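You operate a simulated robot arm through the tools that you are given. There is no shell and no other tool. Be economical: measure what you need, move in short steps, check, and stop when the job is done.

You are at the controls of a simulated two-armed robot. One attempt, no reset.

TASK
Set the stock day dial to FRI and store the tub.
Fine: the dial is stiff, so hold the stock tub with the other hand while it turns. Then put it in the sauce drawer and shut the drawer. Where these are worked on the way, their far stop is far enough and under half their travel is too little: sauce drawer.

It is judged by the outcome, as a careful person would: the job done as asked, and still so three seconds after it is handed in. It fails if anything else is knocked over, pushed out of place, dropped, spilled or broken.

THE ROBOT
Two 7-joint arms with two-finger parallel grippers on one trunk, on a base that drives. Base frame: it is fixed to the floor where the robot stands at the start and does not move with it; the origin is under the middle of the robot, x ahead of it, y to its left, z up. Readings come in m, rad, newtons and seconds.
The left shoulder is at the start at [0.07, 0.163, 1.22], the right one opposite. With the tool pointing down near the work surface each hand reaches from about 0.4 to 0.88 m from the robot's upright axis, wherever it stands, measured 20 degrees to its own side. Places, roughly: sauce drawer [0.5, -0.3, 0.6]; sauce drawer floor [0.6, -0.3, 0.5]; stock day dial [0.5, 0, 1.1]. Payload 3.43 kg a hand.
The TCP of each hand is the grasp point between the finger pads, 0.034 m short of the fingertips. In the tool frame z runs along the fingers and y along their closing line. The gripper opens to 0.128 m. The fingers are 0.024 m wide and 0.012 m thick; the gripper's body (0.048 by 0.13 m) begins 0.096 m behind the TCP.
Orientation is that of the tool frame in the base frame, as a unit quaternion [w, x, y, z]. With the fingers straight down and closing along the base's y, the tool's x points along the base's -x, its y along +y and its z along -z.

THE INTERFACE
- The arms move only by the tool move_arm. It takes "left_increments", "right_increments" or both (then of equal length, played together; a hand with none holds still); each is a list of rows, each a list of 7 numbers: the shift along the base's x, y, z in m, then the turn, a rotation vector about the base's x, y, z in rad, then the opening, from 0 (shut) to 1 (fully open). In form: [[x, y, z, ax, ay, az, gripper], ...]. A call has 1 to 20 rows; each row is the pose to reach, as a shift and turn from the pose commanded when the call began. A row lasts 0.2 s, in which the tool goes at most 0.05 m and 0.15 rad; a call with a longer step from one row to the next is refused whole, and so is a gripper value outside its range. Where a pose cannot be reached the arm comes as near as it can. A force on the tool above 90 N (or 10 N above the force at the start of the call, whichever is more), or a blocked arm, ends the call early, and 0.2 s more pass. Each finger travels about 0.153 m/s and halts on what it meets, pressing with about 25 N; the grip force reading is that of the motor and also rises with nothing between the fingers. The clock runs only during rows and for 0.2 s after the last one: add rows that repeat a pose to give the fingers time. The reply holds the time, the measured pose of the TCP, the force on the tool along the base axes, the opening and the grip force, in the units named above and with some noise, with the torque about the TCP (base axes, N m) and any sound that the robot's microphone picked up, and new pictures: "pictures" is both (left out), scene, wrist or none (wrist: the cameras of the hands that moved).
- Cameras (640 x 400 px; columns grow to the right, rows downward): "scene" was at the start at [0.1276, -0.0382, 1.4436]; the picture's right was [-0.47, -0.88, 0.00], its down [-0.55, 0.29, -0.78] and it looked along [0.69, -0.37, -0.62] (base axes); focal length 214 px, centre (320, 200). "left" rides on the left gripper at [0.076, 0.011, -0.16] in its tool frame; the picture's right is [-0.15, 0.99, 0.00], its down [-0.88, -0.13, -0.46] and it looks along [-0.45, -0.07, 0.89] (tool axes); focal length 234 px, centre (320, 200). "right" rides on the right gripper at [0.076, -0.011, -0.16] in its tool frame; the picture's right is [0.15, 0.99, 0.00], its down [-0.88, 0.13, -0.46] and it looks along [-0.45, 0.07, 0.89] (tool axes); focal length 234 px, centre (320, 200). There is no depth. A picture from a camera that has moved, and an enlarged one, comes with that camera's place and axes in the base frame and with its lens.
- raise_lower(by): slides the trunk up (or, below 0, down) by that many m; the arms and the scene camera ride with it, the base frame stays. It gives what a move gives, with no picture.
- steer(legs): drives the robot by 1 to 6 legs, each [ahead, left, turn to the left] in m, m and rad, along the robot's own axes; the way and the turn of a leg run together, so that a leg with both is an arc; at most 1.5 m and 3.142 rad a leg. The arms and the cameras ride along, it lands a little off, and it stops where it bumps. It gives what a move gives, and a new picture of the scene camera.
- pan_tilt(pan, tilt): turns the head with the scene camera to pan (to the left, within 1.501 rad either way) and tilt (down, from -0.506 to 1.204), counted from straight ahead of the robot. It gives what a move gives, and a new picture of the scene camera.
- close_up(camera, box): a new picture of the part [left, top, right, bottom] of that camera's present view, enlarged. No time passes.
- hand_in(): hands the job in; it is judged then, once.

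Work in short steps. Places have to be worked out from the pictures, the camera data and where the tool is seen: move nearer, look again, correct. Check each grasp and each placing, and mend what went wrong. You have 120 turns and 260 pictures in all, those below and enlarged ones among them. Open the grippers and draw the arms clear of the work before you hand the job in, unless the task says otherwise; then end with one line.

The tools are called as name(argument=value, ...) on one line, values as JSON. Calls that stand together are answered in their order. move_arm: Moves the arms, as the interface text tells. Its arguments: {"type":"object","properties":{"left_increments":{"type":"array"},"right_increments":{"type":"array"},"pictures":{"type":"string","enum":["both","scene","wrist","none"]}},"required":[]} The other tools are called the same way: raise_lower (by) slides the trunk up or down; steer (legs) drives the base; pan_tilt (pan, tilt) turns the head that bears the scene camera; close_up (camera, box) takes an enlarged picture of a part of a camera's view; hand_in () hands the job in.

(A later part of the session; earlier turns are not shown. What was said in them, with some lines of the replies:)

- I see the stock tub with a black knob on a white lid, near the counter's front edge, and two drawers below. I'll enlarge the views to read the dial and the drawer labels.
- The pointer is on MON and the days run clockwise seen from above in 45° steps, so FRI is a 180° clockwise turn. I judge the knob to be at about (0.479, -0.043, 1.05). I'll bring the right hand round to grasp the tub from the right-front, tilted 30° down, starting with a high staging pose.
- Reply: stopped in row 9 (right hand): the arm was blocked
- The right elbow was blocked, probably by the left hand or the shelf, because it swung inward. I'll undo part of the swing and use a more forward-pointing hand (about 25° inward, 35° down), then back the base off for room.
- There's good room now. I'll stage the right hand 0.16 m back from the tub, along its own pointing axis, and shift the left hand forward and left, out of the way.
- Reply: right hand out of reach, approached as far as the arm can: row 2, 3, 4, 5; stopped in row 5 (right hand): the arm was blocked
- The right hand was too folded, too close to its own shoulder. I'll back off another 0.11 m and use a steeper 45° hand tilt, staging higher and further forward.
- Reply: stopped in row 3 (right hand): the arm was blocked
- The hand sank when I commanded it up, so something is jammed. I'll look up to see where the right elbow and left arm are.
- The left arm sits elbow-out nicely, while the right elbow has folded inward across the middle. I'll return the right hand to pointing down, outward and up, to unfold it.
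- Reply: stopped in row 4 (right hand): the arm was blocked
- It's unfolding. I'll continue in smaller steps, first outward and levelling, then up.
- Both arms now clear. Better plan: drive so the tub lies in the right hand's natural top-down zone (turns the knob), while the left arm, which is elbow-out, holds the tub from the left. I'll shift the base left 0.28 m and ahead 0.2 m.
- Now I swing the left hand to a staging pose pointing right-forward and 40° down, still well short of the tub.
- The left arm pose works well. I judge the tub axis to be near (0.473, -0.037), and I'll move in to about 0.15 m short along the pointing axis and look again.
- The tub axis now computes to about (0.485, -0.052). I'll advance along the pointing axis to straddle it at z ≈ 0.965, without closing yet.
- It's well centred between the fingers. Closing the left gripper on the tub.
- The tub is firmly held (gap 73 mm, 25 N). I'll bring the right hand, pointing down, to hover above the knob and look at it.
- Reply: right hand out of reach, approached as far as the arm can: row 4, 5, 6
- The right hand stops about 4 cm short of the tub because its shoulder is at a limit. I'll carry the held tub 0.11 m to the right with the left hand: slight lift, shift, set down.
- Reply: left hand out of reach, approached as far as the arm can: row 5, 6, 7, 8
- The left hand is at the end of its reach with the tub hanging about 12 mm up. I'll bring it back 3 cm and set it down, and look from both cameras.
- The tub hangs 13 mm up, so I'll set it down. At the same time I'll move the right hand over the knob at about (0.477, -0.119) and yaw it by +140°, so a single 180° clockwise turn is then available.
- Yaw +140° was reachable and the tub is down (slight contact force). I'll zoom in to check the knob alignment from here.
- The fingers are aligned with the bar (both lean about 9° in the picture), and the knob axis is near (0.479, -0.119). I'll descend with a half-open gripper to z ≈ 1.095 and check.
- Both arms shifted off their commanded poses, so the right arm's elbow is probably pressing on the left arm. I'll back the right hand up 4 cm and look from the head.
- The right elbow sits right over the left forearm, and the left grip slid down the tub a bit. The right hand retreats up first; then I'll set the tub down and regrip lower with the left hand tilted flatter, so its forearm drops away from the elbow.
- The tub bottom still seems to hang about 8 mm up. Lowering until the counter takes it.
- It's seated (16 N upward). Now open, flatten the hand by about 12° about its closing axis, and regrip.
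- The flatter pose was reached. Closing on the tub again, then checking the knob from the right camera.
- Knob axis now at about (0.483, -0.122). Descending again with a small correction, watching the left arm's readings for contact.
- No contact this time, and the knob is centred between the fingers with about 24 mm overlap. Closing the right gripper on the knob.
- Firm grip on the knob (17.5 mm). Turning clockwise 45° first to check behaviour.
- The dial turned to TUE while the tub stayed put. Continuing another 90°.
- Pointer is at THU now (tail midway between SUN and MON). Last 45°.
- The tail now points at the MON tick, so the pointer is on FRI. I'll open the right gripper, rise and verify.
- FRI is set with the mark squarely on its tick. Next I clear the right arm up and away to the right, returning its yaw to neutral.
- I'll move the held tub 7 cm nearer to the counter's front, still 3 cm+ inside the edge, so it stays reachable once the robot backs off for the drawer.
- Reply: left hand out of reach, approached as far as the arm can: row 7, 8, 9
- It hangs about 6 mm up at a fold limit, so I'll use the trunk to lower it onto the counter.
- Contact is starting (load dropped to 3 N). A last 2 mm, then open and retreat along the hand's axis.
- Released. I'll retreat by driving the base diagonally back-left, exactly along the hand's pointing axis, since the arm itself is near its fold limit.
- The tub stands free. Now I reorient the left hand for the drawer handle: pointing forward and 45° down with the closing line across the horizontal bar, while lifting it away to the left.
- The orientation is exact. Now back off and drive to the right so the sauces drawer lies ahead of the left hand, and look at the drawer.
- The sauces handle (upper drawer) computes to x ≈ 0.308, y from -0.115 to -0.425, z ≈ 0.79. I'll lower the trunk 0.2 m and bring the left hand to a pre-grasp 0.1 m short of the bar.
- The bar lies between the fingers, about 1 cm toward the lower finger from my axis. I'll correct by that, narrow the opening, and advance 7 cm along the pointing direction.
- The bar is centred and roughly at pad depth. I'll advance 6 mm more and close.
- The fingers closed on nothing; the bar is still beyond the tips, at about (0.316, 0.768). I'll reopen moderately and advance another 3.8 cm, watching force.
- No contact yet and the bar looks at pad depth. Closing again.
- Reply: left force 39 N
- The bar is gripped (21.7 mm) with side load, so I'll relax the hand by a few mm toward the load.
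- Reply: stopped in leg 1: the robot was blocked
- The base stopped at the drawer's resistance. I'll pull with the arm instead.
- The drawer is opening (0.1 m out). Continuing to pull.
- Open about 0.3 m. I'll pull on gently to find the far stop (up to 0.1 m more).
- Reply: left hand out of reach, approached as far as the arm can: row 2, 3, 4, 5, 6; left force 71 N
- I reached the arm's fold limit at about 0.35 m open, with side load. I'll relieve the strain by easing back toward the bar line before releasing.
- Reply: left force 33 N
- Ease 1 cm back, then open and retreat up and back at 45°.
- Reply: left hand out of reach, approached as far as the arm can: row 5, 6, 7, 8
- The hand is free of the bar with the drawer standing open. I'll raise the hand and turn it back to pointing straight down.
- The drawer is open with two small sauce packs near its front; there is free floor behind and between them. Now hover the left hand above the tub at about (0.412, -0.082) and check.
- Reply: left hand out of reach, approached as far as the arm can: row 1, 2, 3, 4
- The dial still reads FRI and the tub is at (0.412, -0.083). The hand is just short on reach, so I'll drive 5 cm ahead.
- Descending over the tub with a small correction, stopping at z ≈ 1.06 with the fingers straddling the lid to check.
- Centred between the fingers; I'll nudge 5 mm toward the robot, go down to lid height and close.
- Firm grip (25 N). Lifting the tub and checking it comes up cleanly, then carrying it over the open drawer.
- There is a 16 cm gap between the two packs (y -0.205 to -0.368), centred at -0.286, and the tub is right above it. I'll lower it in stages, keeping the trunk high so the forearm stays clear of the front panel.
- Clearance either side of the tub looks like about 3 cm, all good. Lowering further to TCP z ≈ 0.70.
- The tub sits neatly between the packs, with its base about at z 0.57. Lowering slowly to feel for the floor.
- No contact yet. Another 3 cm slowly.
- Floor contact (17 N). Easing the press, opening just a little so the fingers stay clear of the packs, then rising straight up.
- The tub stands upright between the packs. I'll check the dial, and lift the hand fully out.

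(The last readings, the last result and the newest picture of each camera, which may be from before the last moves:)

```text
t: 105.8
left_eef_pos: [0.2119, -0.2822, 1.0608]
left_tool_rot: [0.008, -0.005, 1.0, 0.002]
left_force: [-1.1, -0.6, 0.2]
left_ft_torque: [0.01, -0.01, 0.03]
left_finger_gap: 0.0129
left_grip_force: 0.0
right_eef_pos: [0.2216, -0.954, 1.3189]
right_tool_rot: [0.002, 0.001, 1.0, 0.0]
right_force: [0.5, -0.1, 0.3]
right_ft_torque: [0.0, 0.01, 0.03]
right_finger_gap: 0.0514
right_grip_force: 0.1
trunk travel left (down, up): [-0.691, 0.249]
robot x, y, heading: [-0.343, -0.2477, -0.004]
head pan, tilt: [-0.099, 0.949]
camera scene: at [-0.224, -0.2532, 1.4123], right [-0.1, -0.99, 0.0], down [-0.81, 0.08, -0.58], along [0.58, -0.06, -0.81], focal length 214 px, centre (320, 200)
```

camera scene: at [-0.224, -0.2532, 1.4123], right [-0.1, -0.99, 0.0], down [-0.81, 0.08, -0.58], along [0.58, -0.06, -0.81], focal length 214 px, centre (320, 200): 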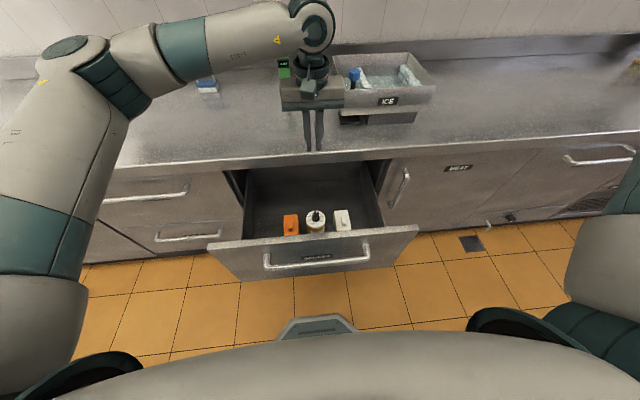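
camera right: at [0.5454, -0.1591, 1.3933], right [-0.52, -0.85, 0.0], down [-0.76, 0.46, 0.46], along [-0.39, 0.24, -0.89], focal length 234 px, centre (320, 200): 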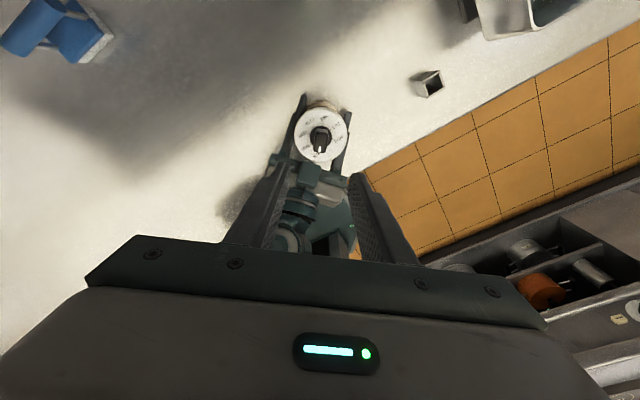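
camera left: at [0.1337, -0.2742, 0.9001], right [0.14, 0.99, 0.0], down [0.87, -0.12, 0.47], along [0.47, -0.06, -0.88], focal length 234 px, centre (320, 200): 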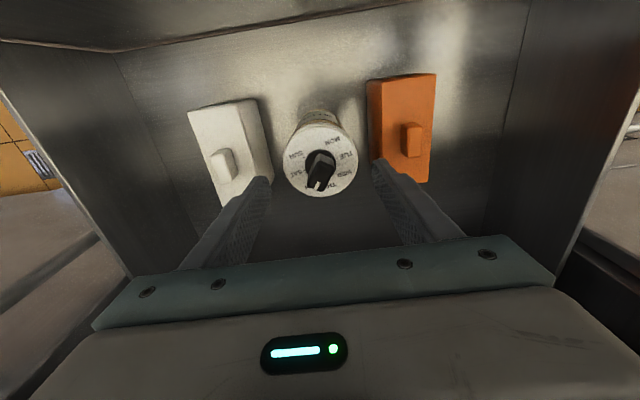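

The pointer is still on FRI and the hand is out. To shut the drawer I'll back off 0.22 m (and 0.1 m right), lower the trunk and regrip the handle at 45° as before.

steer(legs=[[-0.22, 0, 0], [0, -0.1, 0]])

move_arm(left_increments=[[-0.01, 0.01, 0.0, 0.051, -0.051, -0.1236, 0.1], [-0.02, 0.02, 0.0, 0.102, -0.102, -0.247, 0.1], [-0.03, 0.03, 0.0, 0.1535, -0.1535, -0.371, 0.1], [-0.04, 0.04, 0.0, 0.205, -0.205, -0.494, 0.1], [-0.05, 0.05, 0.0, 0.256, -0.256, -0.618, 0.2], [-0.06, 0.06, 0.0, 0.307, -0.307, -0.7415, 0.3], [-0.07, 0.07, 0.0, 0.358, -0.358, -0.865, 0.4], [-0.08, 0.08, 0.0, 0.409, -0.409, -0.989, 0.4], [-0.08, 0.09, 0.0, 0.4605, -0.4605, -1.112, 0.4], [-0.08, 0.1, 0.0, 0.512, -0.512, -1.236, 0.4], [-0.08, 0.1, 0.0, 0.563, -0.563, -1.3595, 0.4], [-0.08, 0.1, 0.0, 0.614, -0.614, -1.483, 0.4]], pictures="both")

```text
t: 107.3
left_eef_pos: [0.0406, -0.2824, 1.0617]
left_tool_rot: [0.011, -0.004, 1.0, 0.002]
left_force: [-1.1, -0.4, 0.7]
left_ft_torque: [0.01, -0.13, -0.01]
left_finger_gap: 0.0128
left_grip_force: 0.1
right_eef_pos: [0.0514, -0.9508, 1.3221]
right_tool_rot: [0.005, -0.001, 1.0, 0.0]
right_force: [-0.8, 0.3, 0.9]
right_ft_torque: [0.06, -0.09, 0.0]
right_finger_gap: 0.0512
right_grip_force: 0.1
trunk travel left (down, up): [-0.691, 0.249]
robot x, y, heading: [-0.5107, -0.2464, 0.003]
head pan, tilt: [-0.099, 0.949]
stopped in leg 1: the robot was blocked; the commanded pose is now the measured one
camera scene: at [-0.3965, -0.2519, 1.4132], right [-0.1, -0.99, 0.0], down [-0.81, 0.08, -0.59], along [0.58, -0.06, -0.81], focal length 214 px, centre (320, 200)
```

scene: 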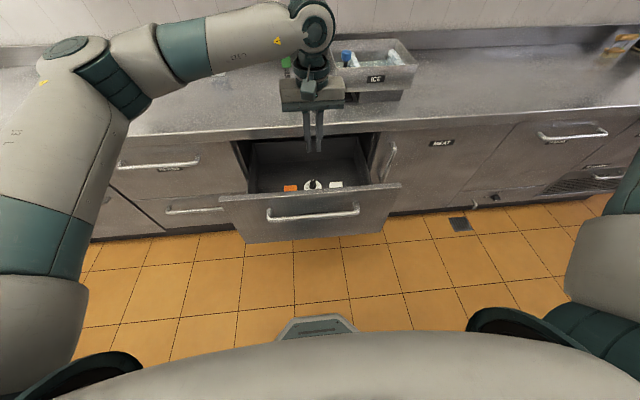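

```text
t: 109.9
left_eef_pos: [-0.0204, -0.1904, 1.0595]
left_tool_rot: [0.277, 0.653, 0.654, 0.265]
left_force: [0.6, 0.0, 0.2]
left_ft_torque: [0.02, -0.03, 0.01]
left_finger_gap: 0.0515
left_grip_force: 0.0
left hand out of reach, approached as far as the arm can: row 12
right_eef_pos: [0.0592, -0.9503, 1.3192]
right_tool_rot: [0.002, -0.002, 1.0, -0.002]
right_force: [-0.2, 0.2, -0.2]
right_ft_torque: [0.0, -0.01, -0.02]
right_finger_gap: 0.0515
right_grip_force: 0.1
trunk travel left (down, up): [-0.691, 0.249]
robot x, y, heading: [-0.5116, -0.2503, -0.001]
head pan, tilt: [-0.099, 0.949]
camera scene: at [-0.3884, -0.2522, 1.4123], right [-0.1, -1.0, 0.0], down [-0.81, 0.08, -0.58], along [0.58, -0.06, -0.81], focal length 214 px, centre (320, 200)
camera left: at [-0.1254, -0.1134, 1.1797], right [0.7, -0.14, 0.7], down [-0.42, -0.88, 0.24], along [0.58, -0.46, -0.67], focal length 234 px, centre (320, 200)
```

scene: 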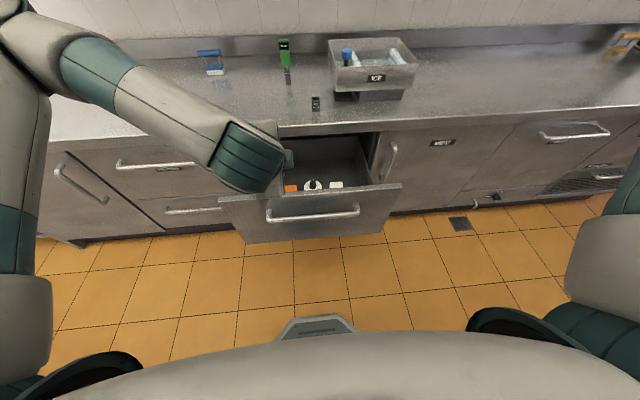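
left: 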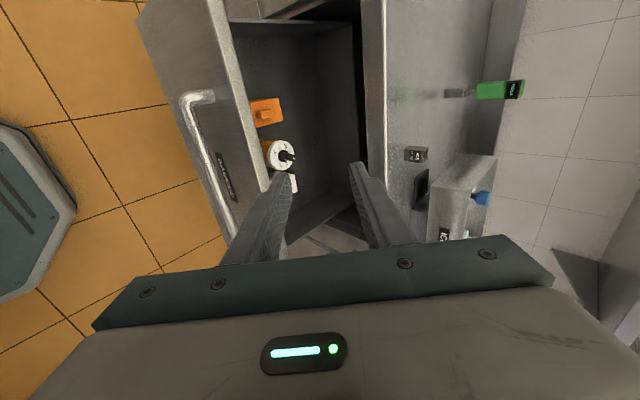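

There's an obstacle behind the robot at x ≈ -0.51, so that is as far back as it goes; that spot worked before. I'll shift right 0.1 m and lower the trunk, putting the hand just above the bar.

steer(legs=[[0, -0.1, -0.02]])

raise_lower(by=-0.18)

move_arm(left_increments=[[0, 0, 0, 0, 0, 0, 0.5], [0, 0, 0, 0, 0, 0, 0.5]], pictures="both")

```text
t: 111.0
left_eef_pos: [-0.0204, -0.2991, 1.0597]
left_tool_rot: [0.279, 0.657, 0.649, 0.263]
left_force: [0.4, -0.1, 0.1]
left_ft_torque: [-0.05, -0.03, -0.04]
left_finger_gap: 0.0512
left_grip_force: 0.1
right_eef_pos: [0.0455, -1.061, 1.3199]
right_tool_rot: [0.002, 0.007, 1.0, -0.001]
right_force: [-0.4, 0.2, -0.4]
right_ft_torque: [0.0, 0.01, -0.02]
right_finger_gap: 0.0511
right_grip_force: 0.0
trunk travel left (down, up): [-0.691, 0.249]
robot x, y, heading: [-0.5129, -0.3443, -0.019]
head pan, tilt: [-0.099, 0.949]
camera scene: at [-0.3897, -0.3541, 1.4123], right [-0.12, -0.99, 0.0], down [-0.81, 0.09, -0.58], along [0.58, -0.07, -0.81], focal length 214 px, centre (320, 200)
```

scene: 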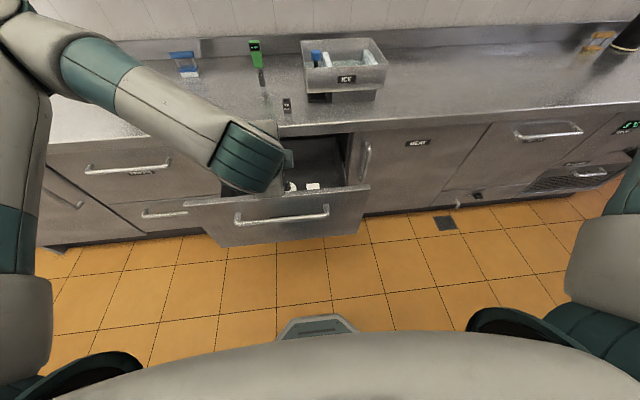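

```text
t: 113.0
left_eef_pos: [-0.0207, -0.2996, 0.8791]
left_tool_rot: [0.279, 0.657, 0.648, 0.264]
left_force: [0.5, 0.0, 0.3]
left_ft_torque: [0.01, -0.02, 0.0]
left_finger_gap: 0.0514
left_grip_force: 0.1
right_eef_pos: [0.0458, -1.0612, 1.1399]
right_tool_rot: [0.002, 0.007, 1.0, -0.002]
right_force: [-0.2, 0.1, 0.7]
right_ft_torque: [-0.01, -0.02, 0.01]
right_finger_gap: 0.0513
right_grip_force: 0.1
trunk travel left (down, up): [-0.511, 0.429]
robot x, y, heading: [-0.5141, -0.3454, -0.016]
head pan, tilt: [-0.099, 0.949]
```

```text
t: 113.6
left_eef_pos: [-0.021, -0.3002, 0.8788]
left_tool_rot: [0.279, 0.657, 0.649, 0.263]
left_force: [0.1, 0.5, 0.3]
left_ft_torque: [-0.01, -0.04, -0.03]
left_finger_gap: 0.0637
left_grip_force: 0.1
right_eef_pos: [0.045, -1.0631, 1.1391]
right_tool_rot: [0.001, 0.007, 1.0, 0.0]
right_force: [0.5, -0.2, -0.1]
right_ft_torque: [0.01, -0.02, 0.0]
right_finger_gap: 0.0512
right_grip_force: 0.0
trunk travel left (down, up): [-0.511, 0.429]
robot x, y, heading: [-0.5158, -0.3444, -0.017]
head pan, tilt: [-0.099, 0.949]
camera scene: at [-0.3898, -0.3549, 1.2323], right [-0.12, -0.99, 0.0], down [-0.81, 0.09, -0.58], along [0.58, -0.07, -0.81], focal length 214 px, centre (320, 200)
camera left: at [-0.1244, -0.2207, 0.9997], right [0.7, -0.15, 0.7], down [-0.43, -0.87, 0.24], along [0.57, -0.47, -0.67], focal length 234 px, centre (320, 200)
```

scene: 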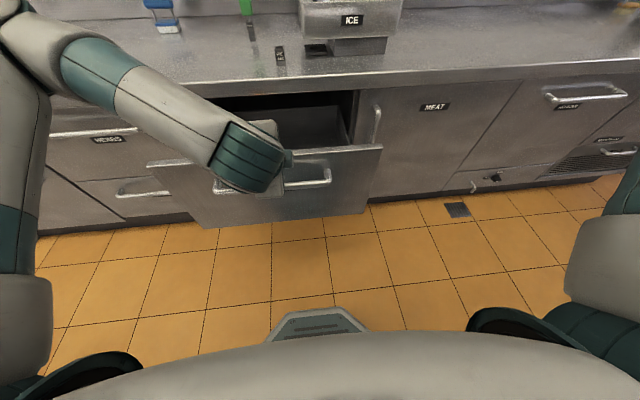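
left: 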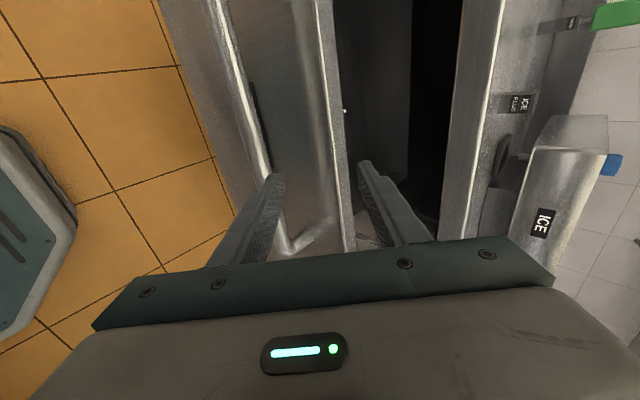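

The bar computes to about (0.008, z 0.767). I'll descend in front of it to (-0.021, 0.80), narrow the fingers, and advance at 45° onto the bar.

move_arm(left_increments=[[0, 0, -0.02, 0, 0, 0, 0.5], [0, 0, -0.04, 0, 0, 0, 0.5], [0, 0, -0.06, 0, 0, 0, 0.5], [0, 0, -0.079, 0, 0, 0, 0.5], [0, 0, -0.079, 0, 0, 0, 0.4]], pictures="wrist")

```text
t: 114.8
left_eef_pos: [-0.0203, -0.2998, 0.7983]
left_tool_rot: [0.279, 0.657, 0.649, 0.263]
left_force: [0.0, -0.3, -0.2]
left_ft_torque: [0.01, -0.02, 0.01]
left_finger_gap: 0.0514
left_grip_force: 0.1
right_eef_pos: [0.0453, -1.0611, 1.1399]
right_tool_rot: [0.002, 0.008, 1.0, -0.001]
right_force: [-0.2, -0.6, -0.3]
right_ft_torque: [-0.01, 0.02, 0.0]
right_finger_gap: 0.0511
right_grip_force: 0.0
trunk travel left (down, up): [-0.511, 0.429]
robot x, y, heading: [-0.5156, -0.3494, -0.014]
head pan, tilt: [-0.099, 0.949]
camera left: at [-0.1238, -0.2212, 0.9194], right [0.7, -0.15, 0.7], down [-0.43, -0.87, 0.24], along [0.57, -0.47, -0.67], focal length 234 px, centre (320, 200)
```

left: 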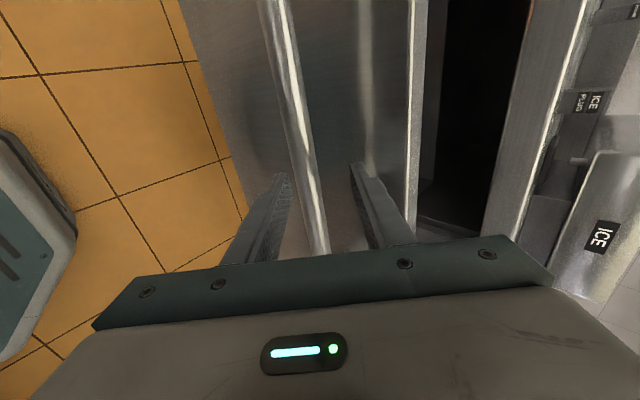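

The bar is between the fingers, slightly to the lower side. Advancing onto it and closing.

move_arm(left_increments=[[0.003, 0, -0.012, 0, 0, 0, 0.35], [0.009, 0, -0.02, 0, 0, 0, 0.35], [0.015, 0, -0.028, 0, 0, 0, 0.35], [0.015, 0, -0.028, 0, 0, 0, 0.2], [0.015, 0, -0.028, 0, 0, 0, 0.1], [0.015, 0, -0.028, 0, 0, 0, 0], [0.015, 0, -0.028, 0, 0, 0, 0]], pictures="wrist")

```text
t: 116.4
left_eef_pos: [-0.0045, -0.2993, 0.7705]
left_tool_rot: [0.277, 0.659, 0.648, 0.262]
left_force: [-3.6, -3.3, -22.8]
left_ft_torque: [-0.77, 0.15, -0.35]
left_finger_gap: 0.0217
left_grip_force: 44.8
right_eef_pos: [0.046, -1.062, 1.1369]
right_tool_rot: [0.001, 0.006, 1.0, -0.001]
right_force: [-0.1, 0.5, -0.5]
right_ft_torque: [0.04, -0.01, -0.01]
right_finger_gap: 0.051
right_grip_force: 0.1
trunk travel left (down, up): [-0.511, 0.429]
robot x, y, heading: [-0.5172, -0.3472, -0.021]
head pan, tilt: [-0.099, 0.949]
camera left: at [-0.1086, -0.2207, 0.8914], right [0.7, -0.15, 0.7], down [-0.43, -0.87, 0.25], along [0.57, -0.47, -0.67], focal length 234 px, centre (320, 200)
```

left: 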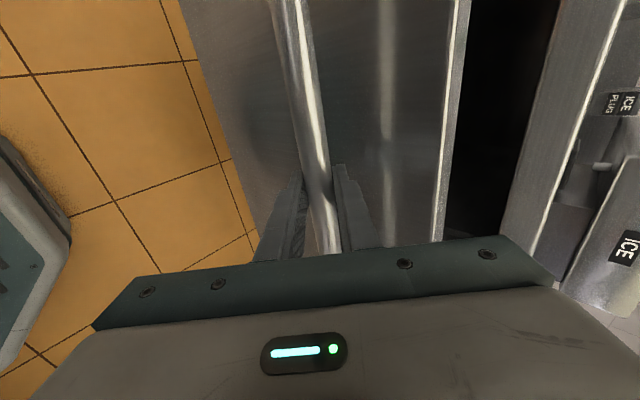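

Bar gripped again (21.7 mm). Pushing the drawer in gently at about 7 cm/s.

move_arm(left_increments=[[0.008, 0, -0.002, 0, 0, 0, 0], [0.02, 0, -0.003, 0, 0, 0, 0], [0.034, 0, -0.003, 0, 0, 0, 0], [0.048, 0, -0.003, 0, 0, 0, 0], [0.062, 0, -0.003, 0, 0, 0, 0], [0.076, 0, -0.003, 0, 0, 0, 0], [0.09, 0, -0.003, 0, 0, 0, 0], [0.104, 0, -0.003, 0, 0, 0, 0], [0.118, 0, -0.003, 0, 0, 0, 0], [0.132, 0, -0.003, 0, 0, 0, 0], [0.146, 0, -0.003, 0, 0, 0, 0], [0.16, 0, -0.003, 0, 0, 0, 0], [0.174, 0, -0.003, 0, 0, 0, 0], [0.188, 0, -0.003, 0, 0, 0, 0], [0.202, 0, -0.003, 0, 0, 0, 0], [0.216, 0, -0.003, 0, 0, 0, 0], [0.23, 0, -0.003, 0, 0, 0, 0], [0.242, 0, -0.003, 0, 0, 0, 0], [0.25, 0, -0.003, 0, 0, 0, 0]], pictures="both")

```text
t: 120.4
left_eef_pos: [0.2439, -0.3, 0.7703]
left_tool_rot: [0.28, 0.657, 0.649, 0.264]
left_force: [-0.1, -6.3, 11.8]
left_ft_torque: [0.24, -0.1, 0.64]
left_finger_gap: 0.0216
left_grip_force: 44.5
right_eef_pos: [0.0429, -1.0625, 1.1396]
right_tool_rot: [0.003, 0.007, 1.0, 0.001]
right_force: [0.0, 0.7, 0.9]
right_ft_torque: [0.0, 0.0, -0.03]
right_finger_gap: 0.0511
right_grip_force: 0.2
trunk travel left (down, up): [-0.511, 0.429]
robot x, y, heading: [-0.5114, -0.3462, -0.022]
head pan, tilt: [-0.099, 0.949]
camera scene: at [-0.3913, -0.3557, 1.2325], right [-0.12, -0.99, 0.0], down [-0.81, 0.1, -0.58], along [0.58, -0.07, -0.81], focal length 214 px, centre (320, 200)
camera left: at [0.1402, -0.2206, 0.8906], right [0.69, -0.15, 0.7], down [-0.43, -0.87, 0.24], along [0.58, -0.47, -0.67], focal length 234 px, centre (320, 200)
```

scene: 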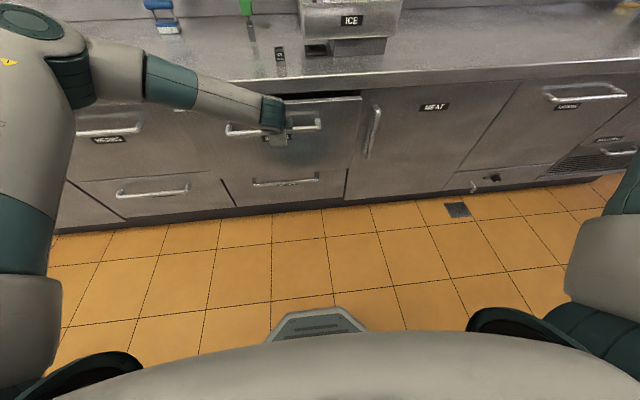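
left: 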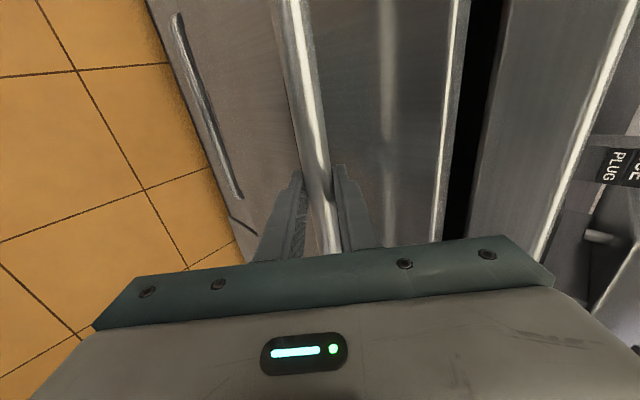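

Sliding smoothly, with about 6 cm left to go. Pushing it shut slowly.

move_arm(left_increments=[[0.01, 0, 0, 0, 0, 0, 0], [0.02, 0, 0, 0, 0, 0, 0], [0.03, 0, 0, 0, 0, 0, 0], [0.04, 0, 0, 0, 0, 0, 0], [0.05, 0, 0, 0, 0, 0, 0], [0.058, 0, 0, 0, 0, 0, 0], [0.065, 0, 0, 0, 0, 0, 0], [0.072, 0, 0, 0, 0, 0, 0], [0.078, 0, 0, 0, 0, 0, 0]], pictures="both")

```text
t: 122.4
left_eef_pos: [0.3144, -0.2999, 0.764]
left_tool_rot: [0.275, 0.66, 0.649, 0.259]
left_force: [-55.2, 4.3, -17.7]
left_ft_torque: [0.06, -0.05, 1.11]
left_finger_gap: 0.0217
left_grip_force: 45.1
right_eef_pos: [0.0425, -1.0602, 1.1393]
right_tool_rot: [0.004, 0.007, 1.0, -0.001]
right_force: [0.2, -0.3, 0.1]
right_ft_torque: [0.0, 0.02, 0.01]
right_finger_gap: 0.0511
right_grip_force: 0.2
trunk travel left (down, up): [-0.511, 0.429]
robot x, y, heading: [-0.5134, -0.3503, -0.021]
head pan, tilt: [-0.099, 0.949]
camera scene: at [-0.3934, -0.3543, 1.232], right [-0.12, -0.99, 0.0], down [-0.81, 0.09, -0.58], along [0.58, -0.07, -0.81], focal length 214 px, centre (320, 200)
camera left: at [0.212, -0.2217, 0.8843], right [0.7, -0.15, 0.69], down [-0.43, -0.87, 0.25], along [0.56, -0.47, -0.68], focal length 234 px, centre (320, 200)
```

scene: 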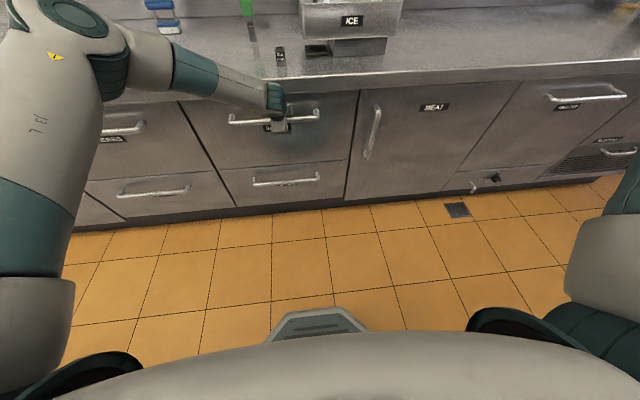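
left: 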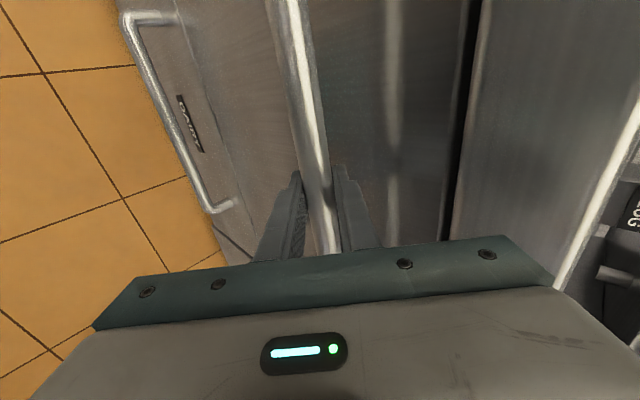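

The drawer hit its closed stop (55 N). I'll relax the push, open, and withdraw along the 45° axis.

move_arm(left_increments=[[-0.006, 0, -0.003, 0, 0, 0, 0], [-0.006, 0, -0.003, 0, 0, 0, 0.15], [-0.006, 0, -0.003, 0, 0, 0, 0.3], [-0.006, 0, -0.003, 0, 0, 0, 0.4], [-0.02, 0, 0.011, 0, 0, 0, 0.4], [-0.04, 0, 0.031, 0, 0, 0, 0.4], [-0.06, 0, 0.051, 0, 0, 0, 0.5], [-0.085, 0, 0.076, 0, 0, 0, 0.5], [-0.11, 0, 0.1, 0, 0, 0, 0.5]], pictures="both")

```text
t: 124.4
left_eef_pos: [0.2108, -0.2974, 0.8694]
left_tool_rot: [0.279, 0.657, 0.648, 0.264]
left_force: [0.0, 0.4, -0.1]
left_ft_torque: [-0.02, 0.02, 0.02]
left_finger_gap: 0.0642
left_grip_force: 0.1
right_eef_pos: [0.0449, -1.0607, 1.1393]
right_tool_rot: [0.003, 0.007, 1.0, -0.001]
right_force: [0.3, 0.3, 0.0]
right_ft_torque: [0.01, -0.02, 0.04]
right_finger_gap: 0.0511
right_grip_force: 0.1
trunk travel left (down, up): [-0.511, 0.429]
robot x, y, heading: [-0.5148, -0.348, -0.021]
head pan, tilt: [-0.099, 0.949]
camera scene: at [-0.3905, -0.3548, 1.2324], right [-0.12, -0.99, 0.0], down [-0.81, 0.1, -0.58], along [0.58, -0.07, -0.81], focal length 214 px, centre (320, 200)
camera left: at [0.1066, -0.2189, 0.9899], right [0.69, -0.15, 0.7], down [-0.43, -0.87, 0.24], along [0.57, -0.47, -0.67], focal length 234 px, centre (320, 200)
```

scene: 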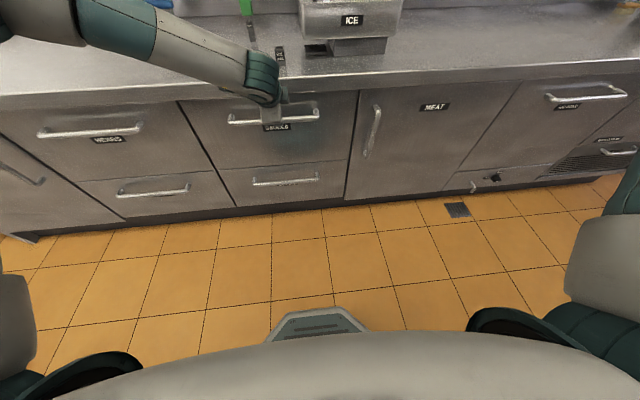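
left: 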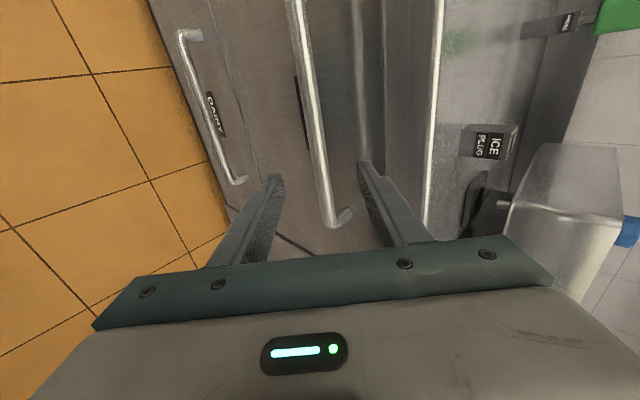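

The drawer is flush shut. I'll draw the left hand well clear, open both grippers and take a last look.

move_arm(left_increments=[[-0.03, 0, 0.03, 0, 0, 0, 0.7], [-0.06, 0.02, 0.06, 0, 0, 0, 1], [-0.09, 0.04, 0.1, 0, 0, 0, 1], [-0.11, 0.06, 0.14, 0, 0, 0, 1], [-0.13, 0.08, 0.18, 0, 0, 0, 1], [-0.13, 0.1, 0.2, 0, 0, 0, 1]], right_increments=[[0, 0, 0, 0, 0, 0, 0.6], [0, 0, 0, 0, 0, 0, 0.8], [0, 0, 0, 0, 0, 0, 1], [0, 0, 0, 0, 0, 0, 1], [0, 0, 0, 0, 0, 0, 1], [0, 0, 0, 0, 0, 0, 1]], pictures="none")

pan_tilt(pan=0.0, tilt=0.6)

```text
refused: row 3 steps farther than a row can; nothing moved
```

```text
t: 125.2
left_eef_pos: [0.2116, -0.2973, 0.869]
left_tool_rot: [0.279, 0.658, 0.649, 0.263]
left_force: [0.4, 0.4, 0.8]
left_ft_torque: [0.0, 0.02, -0.01]
left_finger_gap: 0.0638
left_grip_force: 0.0
right_eef_pos: [0.0456, -1.0622, 1.1409]
right_tool_rot: [0.002, 0.008, 1.0, -0.001]
right_force: [0.7, -0.9, -0.2]
right_ft_torque: [0.02, 0.01, 0.0]
right_finger_gap: 0.0515
right_grip_force: 0.0
trunk travel left (down, up): [-0.511, 0.429]
robot x, y, heading: [-0.5117, -0.3496, -0.02]
head pan, tilt: [0.0, 0.6]
camera scene: at [-0.3737, -0.348, 1.2606], right [-0.02, -1.0, 0.0], down [-0.57, 0.01, -0.82], along [0.82, -0.01, -0.57], focal length 214 px, centre (320, 200)
```

scene: 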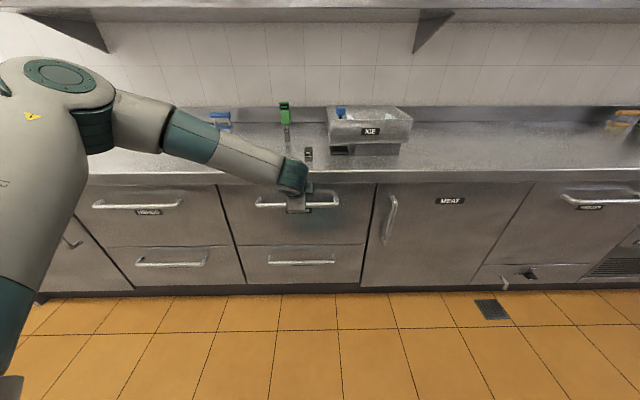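

The arm move was refused because one step was too long. I'll repeat it with smaller steps.

move_arm(left_increments=[[-0.025, 0, 0.025, 0, 0, 0, 0.7], [-0.05, 0.01, 0.05, 0, 0, 0, 1], [-0.075, 0.02, 0.08, 0, 0, 0, 1], [-0.1, 0.03, 0.11, 0, 0, 0, 1], [-0.12, 0.04, 0.14, 0, 0, 0, 1], [-0.13, 0.05, 0.17, 0, 0, 0, 1]], right_increments=[[0, 0, 0, 0, 0, 0, 0.6], [0, 0, 0, 0, 0, 0, 0.8], [0, 0, 0, 0, 0, 0, 1], [0, 0, 0, 0, 0, 0, 1], [0, 0, 0, 0, 0, 0, 1], [0, 0, 0, 0, 0, 0, 1]], pictures="scene")

```text
t: 126.7
left_eef_pos: [0.0796, -0.2476, 1.0398]
left_tool_rot: [0.28, 0.658, 0.647, 0.264]
left_force: [0.1, 0.4, 0.3]
left_ft_torque: [0.02, -0.01, -0.01]
left_finger_gap: 0.128
left_grip_force: 0.0
right_eef_pos: [0.0417, -1.0621, 1.1397]
right_tool_rot: [0.004, 0.008, 1.0, 0.001]
right_force: [-1.3, 0.0, 0.6]
right_ft_torque: [0.02, -0.07, -0.01]
right_finger_gap: 0.1279
right_grip_force: 0.0
trunk travel left (down, up): [-0.511, 0.429]
robot x, y, heading: [-0.5104, -0.3462, -0.016]
head pan, tilt: [0.0, 0.6]
camera scene: at [-0.3764, -0.3488, 1.261], right [-0.02, -1.0, 0.0], down [-0.56, 0.01, -0.83], along [0.83, -0.01, -0.56], focal length 214 px, centre (320, 200)
```

scene: 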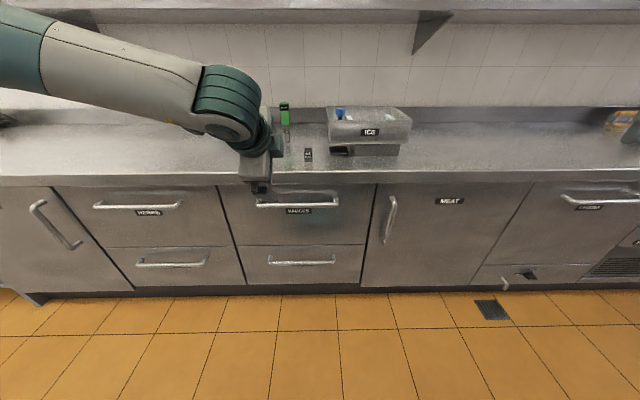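

The drawer is shut flush, everything else is in its place, and both grippers are open and clear. Handing in.

hand_in()

```text
The job is handed in.
```

The stock tub's day dial is set to FRI, and the tub stands upright in the sauce drawer, which is pushed shut to its stop.
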